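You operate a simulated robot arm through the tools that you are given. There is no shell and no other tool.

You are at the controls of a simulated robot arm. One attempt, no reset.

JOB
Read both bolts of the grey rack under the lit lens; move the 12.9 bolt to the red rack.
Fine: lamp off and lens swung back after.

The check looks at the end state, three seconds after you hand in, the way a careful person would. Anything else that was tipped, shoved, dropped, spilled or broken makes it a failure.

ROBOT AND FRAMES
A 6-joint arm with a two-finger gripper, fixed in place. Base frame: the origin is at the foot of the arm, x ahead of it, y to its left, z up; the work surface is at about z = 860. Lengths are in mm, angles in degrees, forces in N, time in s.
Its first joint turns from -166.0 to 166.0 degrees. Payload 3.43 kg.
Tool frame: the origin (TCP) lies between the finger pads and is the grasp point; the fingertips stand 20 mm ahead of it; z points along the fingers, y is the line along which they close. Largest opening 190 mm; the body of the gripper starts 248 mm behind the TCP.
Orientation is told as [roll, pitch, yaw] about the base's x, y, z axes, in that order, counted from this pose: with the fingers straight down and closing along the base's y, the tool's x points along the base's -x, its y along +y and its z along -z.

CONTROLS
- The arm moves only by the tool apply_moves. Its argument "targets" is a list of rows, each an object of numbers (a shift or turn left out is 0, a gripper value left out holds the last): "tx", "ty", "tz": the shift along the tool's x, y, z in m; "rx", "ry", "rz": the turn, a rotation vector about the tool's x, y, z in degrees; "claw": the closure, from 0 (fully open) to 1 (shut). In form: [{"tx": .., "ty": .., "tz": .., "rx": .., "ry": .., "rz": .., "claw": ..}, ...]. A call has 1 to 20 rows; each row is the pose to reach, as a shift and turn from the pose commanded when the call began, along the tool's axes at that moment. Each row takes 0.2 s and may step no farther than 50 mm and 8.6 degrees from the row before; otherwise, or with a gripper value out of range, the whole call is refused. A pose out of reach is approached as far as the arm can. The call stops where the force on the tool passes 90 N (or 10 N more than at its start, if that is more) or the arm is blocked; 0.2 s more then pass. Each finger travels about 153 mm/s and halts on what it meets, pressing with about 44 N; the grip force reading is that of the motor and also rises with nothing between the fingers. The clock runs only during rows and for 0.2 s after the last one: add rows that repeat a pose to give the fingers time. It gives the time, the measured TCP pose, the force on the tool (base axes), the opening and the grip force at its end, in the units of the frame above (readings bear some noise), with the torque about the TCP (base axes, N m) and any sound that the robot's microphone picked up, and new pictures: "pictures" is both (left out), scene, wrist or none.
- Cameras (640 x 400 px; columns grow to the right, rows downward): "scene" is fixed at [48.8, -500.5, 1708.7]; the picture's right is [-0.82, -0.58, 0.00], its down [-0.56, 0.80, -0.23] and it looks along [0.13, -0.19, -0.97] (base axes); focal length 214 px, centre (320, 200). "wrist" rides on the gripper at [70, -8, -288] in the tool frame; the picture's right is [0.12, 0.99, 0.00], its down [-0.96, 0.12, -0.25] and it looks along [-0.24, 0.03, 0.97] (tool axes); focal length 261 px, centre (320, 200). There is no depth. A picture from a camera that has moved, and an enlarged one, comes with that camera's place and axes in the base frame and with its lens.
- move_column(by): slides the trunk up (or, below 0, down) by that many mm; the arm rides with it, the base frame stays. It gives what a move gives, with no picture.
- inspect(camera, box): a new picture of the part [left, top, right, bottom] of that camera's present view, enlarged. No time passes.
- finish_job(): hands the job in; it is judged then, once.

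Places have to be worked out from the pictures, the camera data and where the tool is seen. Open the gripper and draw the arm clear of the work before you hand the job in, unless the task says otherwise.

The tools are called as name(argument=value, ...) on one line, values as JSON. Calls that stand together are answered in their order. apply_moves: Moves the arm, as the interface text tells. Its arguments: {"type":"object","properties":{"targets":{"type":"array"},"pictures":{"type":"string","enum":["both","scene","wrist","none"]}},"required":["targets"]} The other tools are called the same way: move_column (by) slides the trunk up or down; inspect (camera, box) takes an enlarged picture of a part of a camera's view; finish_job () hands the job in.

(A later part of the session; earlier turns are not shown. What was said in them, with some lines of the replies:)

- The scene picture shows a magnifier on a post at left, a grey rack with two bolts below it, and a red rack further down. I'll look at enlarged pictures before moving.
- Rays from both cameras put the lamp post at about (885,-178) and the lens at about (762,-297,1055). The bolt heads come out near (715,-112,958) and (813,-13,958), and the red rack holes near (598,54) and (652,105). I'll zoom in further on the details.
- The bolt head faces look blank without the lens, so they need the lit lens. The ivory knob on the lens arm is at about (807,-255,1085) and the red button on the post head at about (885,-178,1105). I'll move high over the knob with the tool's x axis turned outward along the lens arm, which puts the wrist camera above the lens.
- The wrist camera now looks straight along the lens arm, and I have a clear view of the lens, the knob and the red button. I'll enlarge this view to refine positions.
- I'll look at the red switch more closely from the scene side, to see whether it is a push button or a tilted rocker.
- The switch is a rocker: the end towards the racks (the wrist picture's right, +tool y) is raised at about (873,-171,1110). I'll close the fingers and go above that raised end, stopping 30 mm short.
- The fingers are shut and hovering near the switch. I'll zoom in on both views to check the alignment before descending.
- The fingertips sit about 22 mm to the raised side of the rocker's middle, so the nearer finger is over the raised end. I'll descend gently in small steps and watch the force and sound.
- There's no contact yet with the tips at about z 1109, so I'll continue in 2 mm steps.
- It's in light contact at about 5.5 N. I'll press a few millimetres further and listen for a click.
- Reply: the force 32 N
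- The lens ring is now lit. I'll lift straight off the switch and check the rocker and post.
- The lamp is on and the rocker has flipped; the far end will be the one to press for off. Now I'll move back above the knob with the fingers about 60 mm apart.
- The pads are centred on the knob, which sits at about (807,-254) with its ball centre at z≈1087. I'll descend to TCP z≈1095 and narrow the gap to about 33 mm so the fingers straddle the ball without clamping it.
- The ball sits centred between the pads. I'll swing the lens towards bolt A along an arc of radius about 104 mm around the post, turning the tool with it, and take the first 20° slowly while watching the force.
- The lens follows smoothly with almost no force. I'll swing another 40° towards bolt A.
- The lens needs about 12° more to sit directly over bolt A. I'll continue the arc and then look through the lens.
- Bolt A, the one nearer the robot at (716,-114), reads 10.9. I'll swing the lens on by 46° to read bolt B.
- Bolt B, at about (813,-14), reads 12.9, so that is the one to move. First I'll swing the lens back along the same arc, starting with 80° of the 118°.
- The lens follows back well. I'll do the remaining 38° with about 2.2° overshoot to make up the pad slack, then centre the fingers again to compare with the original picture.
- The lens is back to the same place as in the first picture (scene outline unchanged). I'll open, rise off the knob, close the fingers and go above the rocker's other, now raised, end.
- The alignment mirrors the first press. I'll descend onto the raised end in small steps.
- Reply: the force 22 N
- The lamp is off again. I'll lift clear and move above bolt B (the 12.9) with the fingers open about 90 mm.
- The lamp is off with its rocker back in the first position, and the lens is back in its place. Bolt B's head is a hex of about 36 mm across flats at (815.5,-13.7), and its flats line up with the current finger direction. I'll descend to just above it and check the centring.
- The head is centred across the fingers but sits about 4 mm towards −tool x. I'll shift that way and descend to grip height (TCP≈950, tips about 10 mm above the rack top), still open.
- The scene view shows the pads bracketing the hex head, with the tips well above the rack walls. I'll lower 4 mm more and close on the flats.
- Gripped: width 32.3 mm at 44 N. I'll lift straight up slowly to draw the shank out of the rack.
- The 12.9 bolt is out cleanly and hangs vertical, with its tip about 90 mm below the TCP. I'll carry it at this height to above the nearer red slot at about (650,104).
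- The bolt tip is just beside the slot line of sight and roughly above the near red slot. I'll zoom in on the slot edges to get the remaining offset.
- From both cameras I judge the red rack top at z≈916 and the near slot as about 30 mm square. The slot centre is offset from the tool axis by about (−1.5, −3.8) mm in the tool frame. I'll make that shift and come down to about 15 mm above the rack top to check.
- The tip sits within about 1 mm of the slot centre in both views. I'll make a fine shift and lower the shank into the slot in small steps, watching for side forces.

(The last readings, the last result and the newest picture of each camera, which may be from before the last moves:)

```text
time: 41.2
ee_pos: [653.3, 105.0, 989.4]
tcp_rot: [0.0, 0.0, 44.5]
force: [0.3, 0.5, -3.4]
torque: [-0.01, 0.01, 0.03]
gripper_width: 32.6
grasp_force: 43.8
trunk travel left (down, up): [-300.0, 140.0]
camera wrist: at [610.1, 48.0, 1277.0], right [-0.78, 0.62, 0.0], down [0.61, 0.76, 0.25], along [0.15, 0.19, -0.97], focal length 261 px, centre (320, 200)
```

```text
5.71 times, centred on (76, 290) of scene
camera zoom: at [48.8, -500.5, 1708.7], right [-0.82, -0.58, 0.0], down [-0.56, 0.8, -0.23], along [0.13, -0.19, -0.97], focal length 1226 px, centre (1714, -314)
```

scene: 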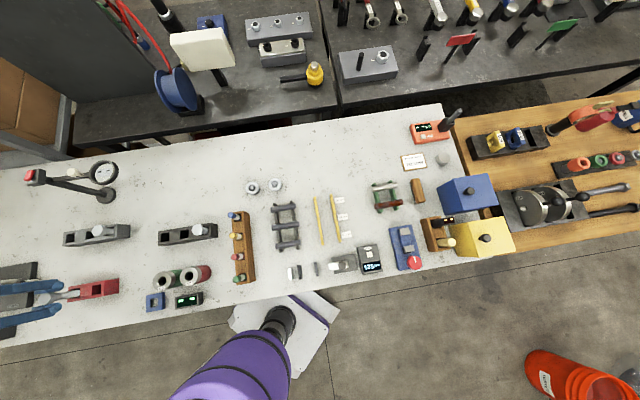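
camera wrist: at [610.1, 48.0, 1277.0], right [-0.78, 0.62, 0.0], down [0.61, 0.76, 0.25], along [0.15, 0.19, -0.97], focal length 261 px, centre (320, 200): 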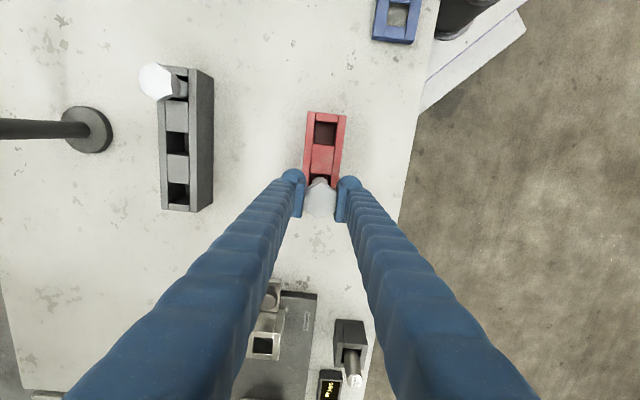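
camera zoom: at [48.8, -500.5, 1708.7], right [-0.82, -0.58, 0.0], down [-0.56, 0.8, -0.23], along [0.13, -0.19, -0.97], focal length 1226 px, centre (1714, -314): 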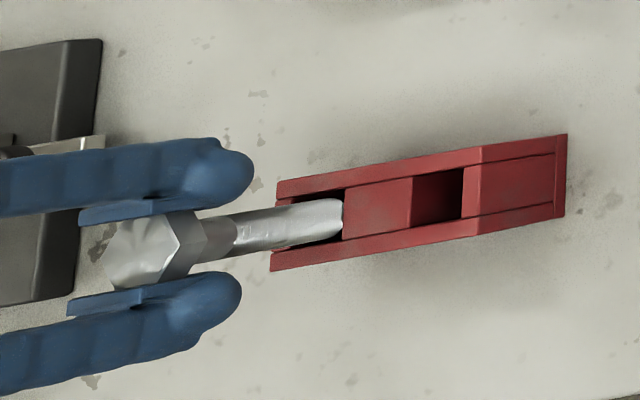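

The shank has entered the slot with no side load (still just the bolt's weight). I'll continue down in small steps towards the seating height.

apply_moves(targets=[{"tz": 0.007}, {"tz": 0.014}, {"tz": 0.021}, {"tz": 0.027}, {"tz": 0.032}, {"tz": 0.035}, {"tz": 0.035}])

inspect(camera="scene", box=[20, 255, 132, 325])

```text
time: 42.8
ee_pos: [653.8, 101.7, 954.3]
tcp_rot: [-0.1, 0.0, 44.6]
force: [-1.3, -0.5, -3.7]
torque: [0.02, -0.03, -0.01]
gripper_width: 32.4
grasp_force: 43.8
trunk travel left (down, up): [-300.0, 140.0]
camera wrist: at [609.8, 46.7, 1241.9], right [-0.78, 0.62, 0.0], down [0.61, 0.76, 0.25], along [0.15, 0.19, -0.97], focal length 261 px, centre (320, 200)
```

scene: 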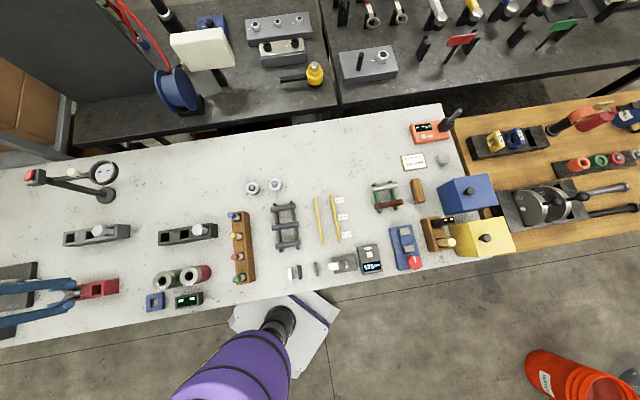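
wrist: 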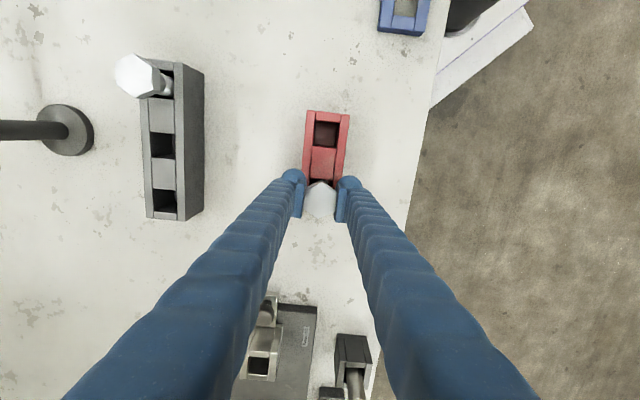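

```text
5.71 times, centred on (76, 290) of scene
camera zoom: at [48.8, -500.5, 1708.7], right [-0.82, -0.58, 0.0], down [-0.56, 0.8, -0.23], along [0.13, -0.19, -0.97], focal length 1226 px, centre (1714, -314)
```

zoom: 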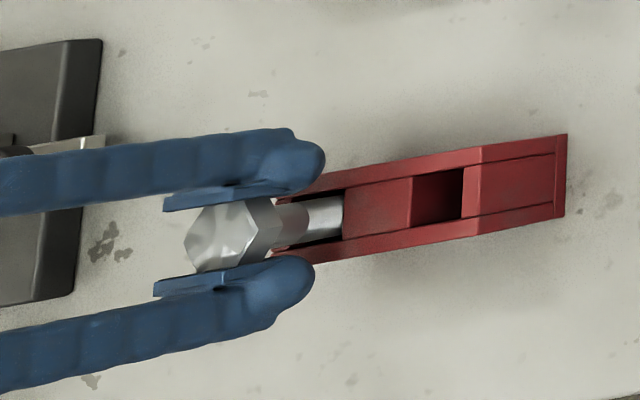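

No contact yet at TCP 954. In the grey rack it was gripped at about 949, so I'll go down in 1 mm steps until the floor is felt.

apply_moves(targets=[{"tz": 0.001}, {"tz": 0.002}, {"tz": 0.003}, {"tz": 0.004}, {"tz": 0.004}], pictures="none")

```text
time: 44.0
ee_pos: [652.9, 103.4, 952.0]
tcp_rot: [0.0, 0.2, 44.5]
force: [0.0, -0.4, -4.4]
torque: [0.01, 0.01, 0.0]
gripper_width: 32.5
grasp_force: 44.0
trunk travel left (down, up): [-300.0, 140.0]
```

The force still shows only the bolt's weight, so I'll keep going in 1 mm steps.

apply_moves(targets=[{"tz": 0.001}, {"tz": 0.001}, {"tz": 0.002}, {"tz": 0.002}], pictures="none")

inspect(camera="scene", box=[20, 255, 132, 325])

```text
time: 45.0
ee_pos: [651.5, 103.0, 948.9]
tcp_rot: [0.1, -0.1, 44.5]
force: [-1.4, -1.3, 1.3]
torque: [-0.04, 0.08, 0.01]
gripper_width: 32.5
grasp_force: 43.8
trunk travel left (down, up): [-300.0, 140.0]
```

```text
5.71 times, centred on (76, 290) of scene
camera zoom: at [48.8, -500.5, 1708.7], right [-0.82, -0.58, 0.0], down [-0.56, 0.8, -0.23], along [0.13, -0.19, -0.97], focal length 1226 px, centre (1714, -314)
```

zoom: 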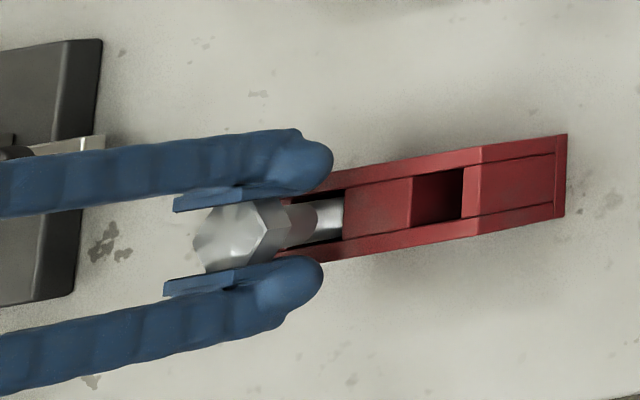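

The bolt has touched the slot floor (the weight is off the gripper). I'll open gently in stages, then check that the bolt stays upright.

apply_moves(targets=[{"claw": 0.82}, {"claw": 0.79}, {"claw": 0.74}, {"claw": 0.68}, {"claw": 0.62}, {"claw": 0.62}])

inspect(camera="scene", box=[20, 255, 132, 325])

inspect(camera="wrist", box=[270, 130, 370, 240])

```text
time: 46.4
ee_pos: [652.5, 103.5, 949.2]
tcp_rot: [-0.1, 0.0, 44.6]
force: [-0.2, -0.4, 0.7]
torque: [0.0, -0.02, -0.01]
gripper_width: 72.2
grasp_force: 0.1
trunk travel left (down, up): [-300.0, 140.0]
camera wrist: at [609.1, 47.3, 1237.3], right [-0.78, 0.62, 0.0], down [0.61, 0.76, 0.25], along [0.15, 0.19, -0.97], focal length 261 px, centre (320, 200)
```

scene: 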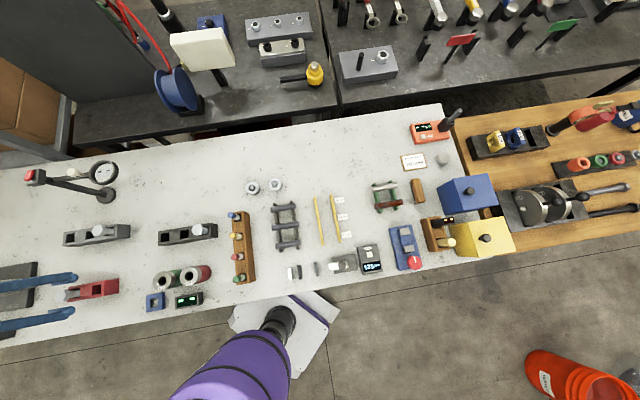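
wrist: 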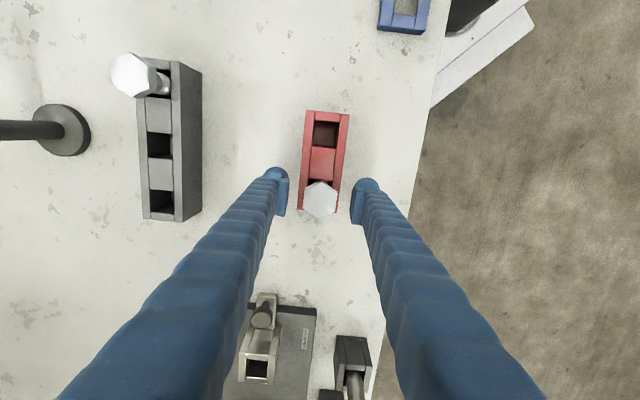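

```text
5.71 times, centred on (76, 290) of scene
camera zoom: at [48.8, -500.5, 1708.7], right [-0.82, -0.58, 0.0], down [-0.56, 0.8, -0.23], along [0.13, -0.19, -0.97], focal length 1226 px, centre (1714, -314)
```

zoom: 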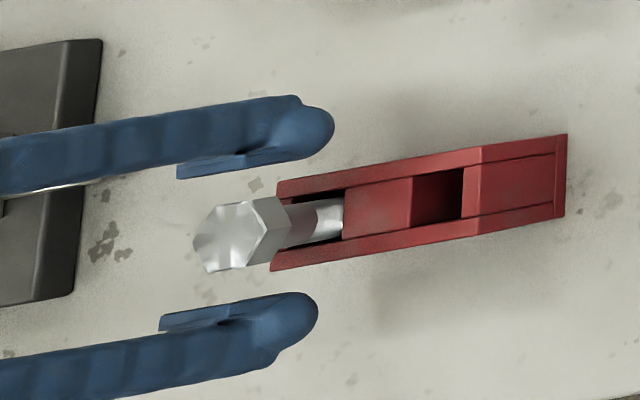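

```text
3.64 times, centred on (320, 185) of wrist
camera zoom: at [609.1, 47.3, 1237.3], right [-0.78, 0.62, 0.0], down [0.61, 0.76, 0.25], along [0.15, 0.19, -0.97], focal length 948 px, centre (320, 254)
```

zoom: 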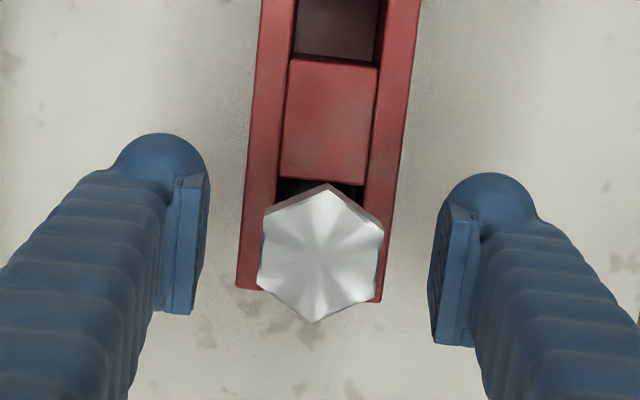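

The bolt stands upright in the red rack and the fingers are free of it. I'll rise straight up and clear of the work.

apply_moves(targets=[{"tz": -0.015}, {"tz": -0.04}, {"tz": -0.08}, {"tz": -0.125}, {"tz": -0.17}, {"tz": -0.215}, {"tz": -0.26}, {"tz": -0.3}, {"tz": -0.33}, {"tz": -0.33}])

inspect(camera="scene", box=[10, 150, 154, 310])

inspect(camera="scene", box=[0, 145, 128, 225])

inspect(camera="scene", box=[20, 255, 132, 325])

```text
time: 48.6
ee_pos: [655.2, 102.7, 1280.1]
tcp_rot: [0.0, 0.0, 44.6]
force: [-0.7, -0.4, -1.0]
torque: [-0.03, 0.05, -0.01]
gripper_width: 72.1
grasp_force: 0.1
trunk travel left (down, up): [-300.0, 140.0]
camera wrist: at [611.0, 47.1, 1567.4], right [-0.78, 0.62, 0.0], down [0.61, 0.76, 0.25], along [0.15, 0.19, -0.97], focal length 261 px, centre (320, 200)
```

scene: 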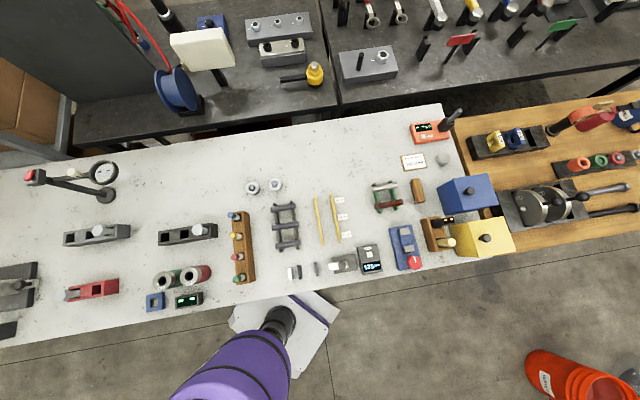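
wrist: 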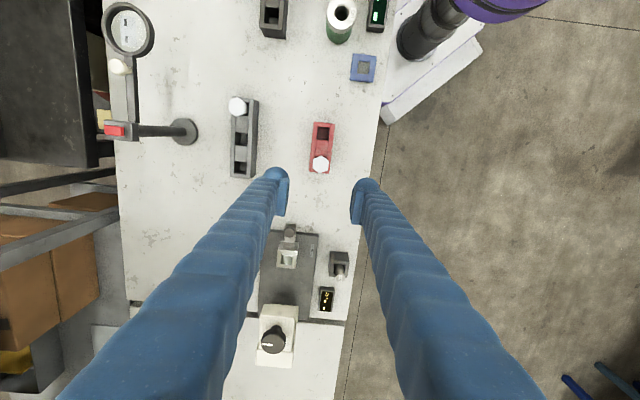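

```text
2.50 times, centred on (82, 230) of scene
camera zoom: at [48.8, -500.5, 1708.7], right [-0.82, -0.58, 0.0], down [-0.56, 0.8, -0.23], along [0.13, -0.19, -0.97], focal length 536 px, centre (915, 125)
```

zoom: 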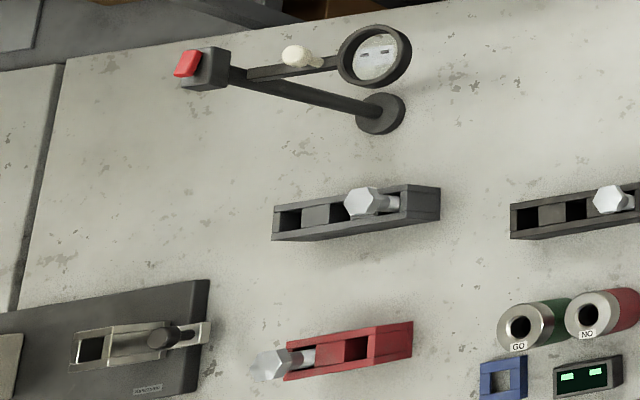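

```text
5.00 times, centred on (64, 185) of scene
camera zoom: at [48.8, -500.5, 1708.7], right [-0.82, -0.58, 0.0], down [-0.56, 0.8, -0.23], along [0.13, -0.19, -0.97], focal length 1072 px, centre (1600, 275)
```

zoom: 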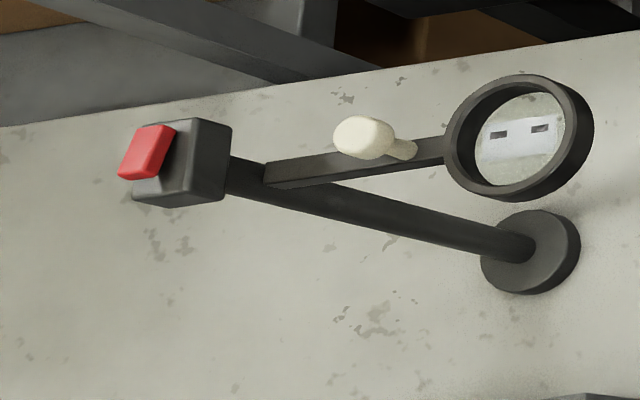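

```text
5.71 times, centred on (76, 290) of scene
camera zoom: at [48.8, -500.5, 1708.7], right [-0.82, -0.58, 0.0], down [-0.56, 0.8, -0.23], along [0.13, -0.19, -0.97], focal length 1226 px, centre (1714, -314)
```

zoom: 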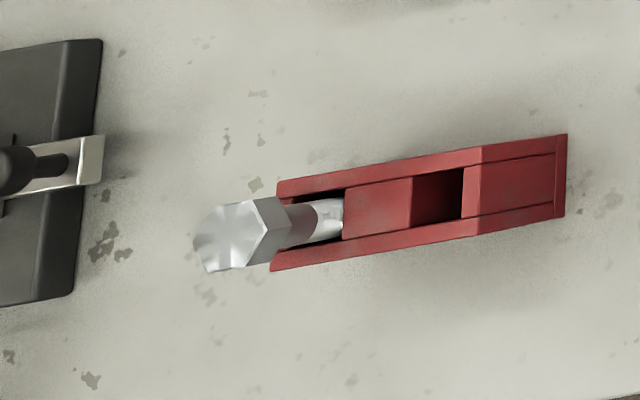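

All looks right. For a last comparison I'll take the same scene crops as at the start while drawing the arm back to its starting place with the gripper fully open.

apply_moves(targets=[{"claw": 0.3}, {"tx": 0.0018, "ty": -0.026, "rz": 7.4, "claw": 0}, {"tx": 0.0036, "ty": -0.052, "rz": 14.8, "claw": 0}, {"tx": 0.0054, "ty": -0.078, "rz": 22.2, "claw": 0}, {"tx": 0.0072, "ty": -0.104, "rz": 29.7, "claw": 0}, {"tx": 0.009, "ty": -0.13, "rz": 37.1, "claw": 0}, {"tx": 0.009, "ty": -0.13, "rz": 44.5, "claw": 0}, {"tx": 0.009, "ty": -0.13, "rz": 44.5, "claw": 0}])

inspect(camera="scene", box=[20, 150, 130, 220])

inspect(camera="scene", box=[45, 215, 140, 310])

inspect(camera="wrist", box=[120, 60, 420, 260])

```text
time: 50.4
ee_pos: [737.5, 3.9, 1279.4]
tcp_rot: [0.0, 0.1, 0.0]
force: [0.5, -0.1, -0.4]
torque: [-0.02, 0.05, 0.04]
gripper_width: 190.0
grasp_force: 0.0
trunk travel left (down, up): [-300.0, 140.0]
camera wrist: at [667.1, -5.1, 1567.6], right [-0.12, 0.99, 0.0], down [0.96, 0.11, 0.25], along [0.24, 0.03, -0.97], focal length 261 px, centre (320, 200)
```

scene: 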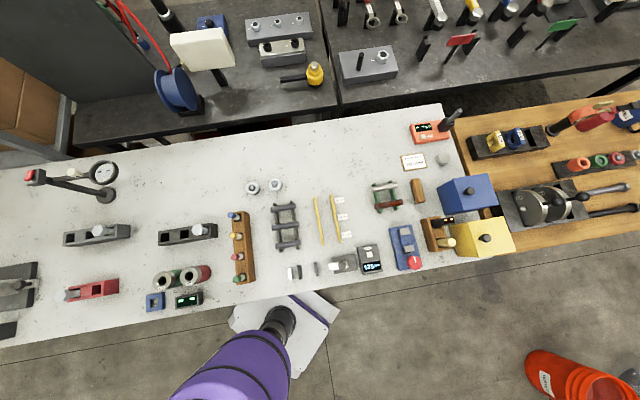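
wrist: 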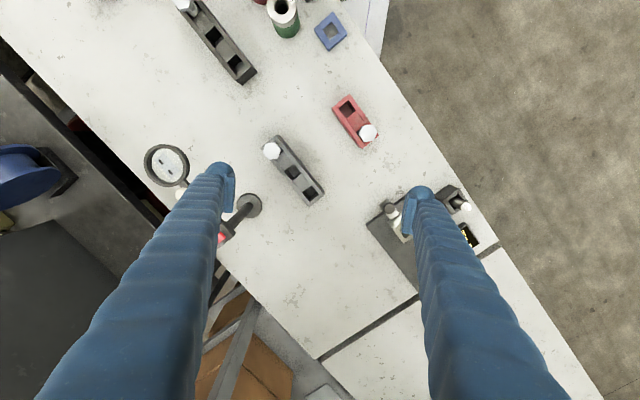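

```text
5.71 times, centred on (75, 185) of scene
camera zoom: at [48.8, -500.5, 1708.7], right [-0.82, -0.58, 0.0], down [-0.56, 0.8, -0.23], along [0.13, -0.19, -0.97], focal length 1226 px, centre (1720, 286)
```

zoom: 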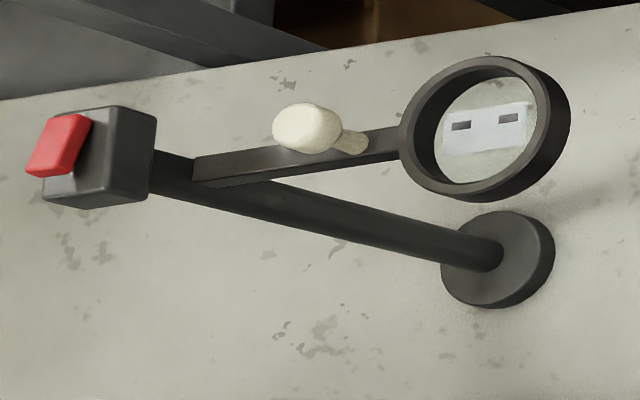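

```text
4.21 times, centred on (92, 262) of scene
camera zoom: at [48.8, -500.5, 1708.7], right [-0.82, -0.58, 0.0], down [-0.56, 0.8, -0.23], along [0.13, -0.19, -0.97], focal length 903 px, centre (1278, -63)
```

zoom: 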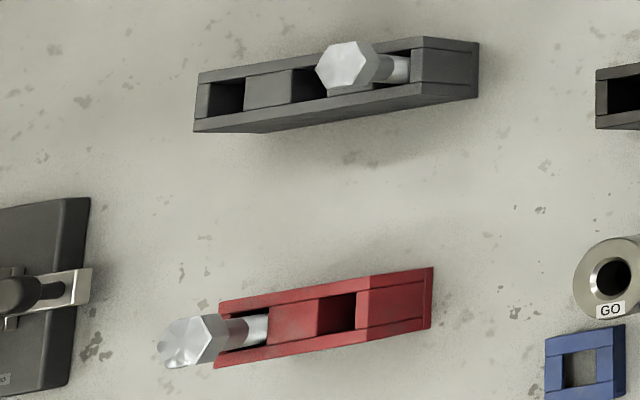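

```text
2.00 times, centred on (270, 160) of wrist
camera zoom: at [667.1, -5.1, 1567.6], right [-0.12, 0.99, 0.0], down [0.96, 0.11, 0.25], along [0.24, 0.03, -0.97], focal length 521 px, centre (420, 280)
```

zoom: 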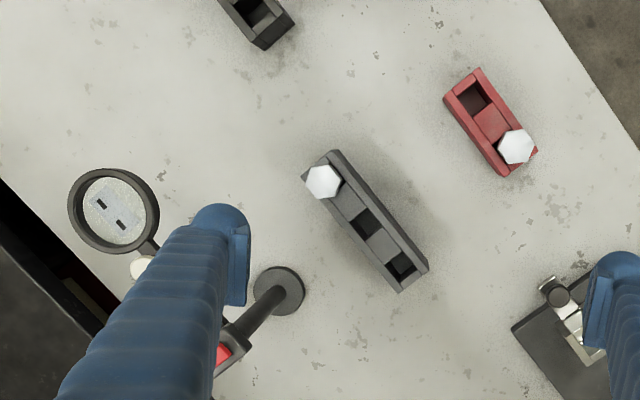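

The crops match the start: the lens is in its old place, the lamp is off with its rocker back, and both racks are unmoved. The 10.9 bolt is still in the grey rack, the 12.9 bolt stands in the red rack, and the arm is open and clear, so I'm handing in.

finish_job()

```text
The job is handed in.
```

The 12.9 bolt is now in the red rack, standing upright in the slot farther from the arm.

- **Readings under the lit lens:** the bolt nearer the arm in the grey rack reads 10.9, and the farther one reads 12.9. I left the 10.9 bolt where it was.
- **Lamp and lens:** the lamp is off with its switch back as it was. The lens is swung back and looks the same in the closing picture as in the opening one.
- **Surroundings:** in the last pictures both racks and the things around them look unmoved.
- **Arm:** the gripper is fully open and back at its starting position, clear of the work.
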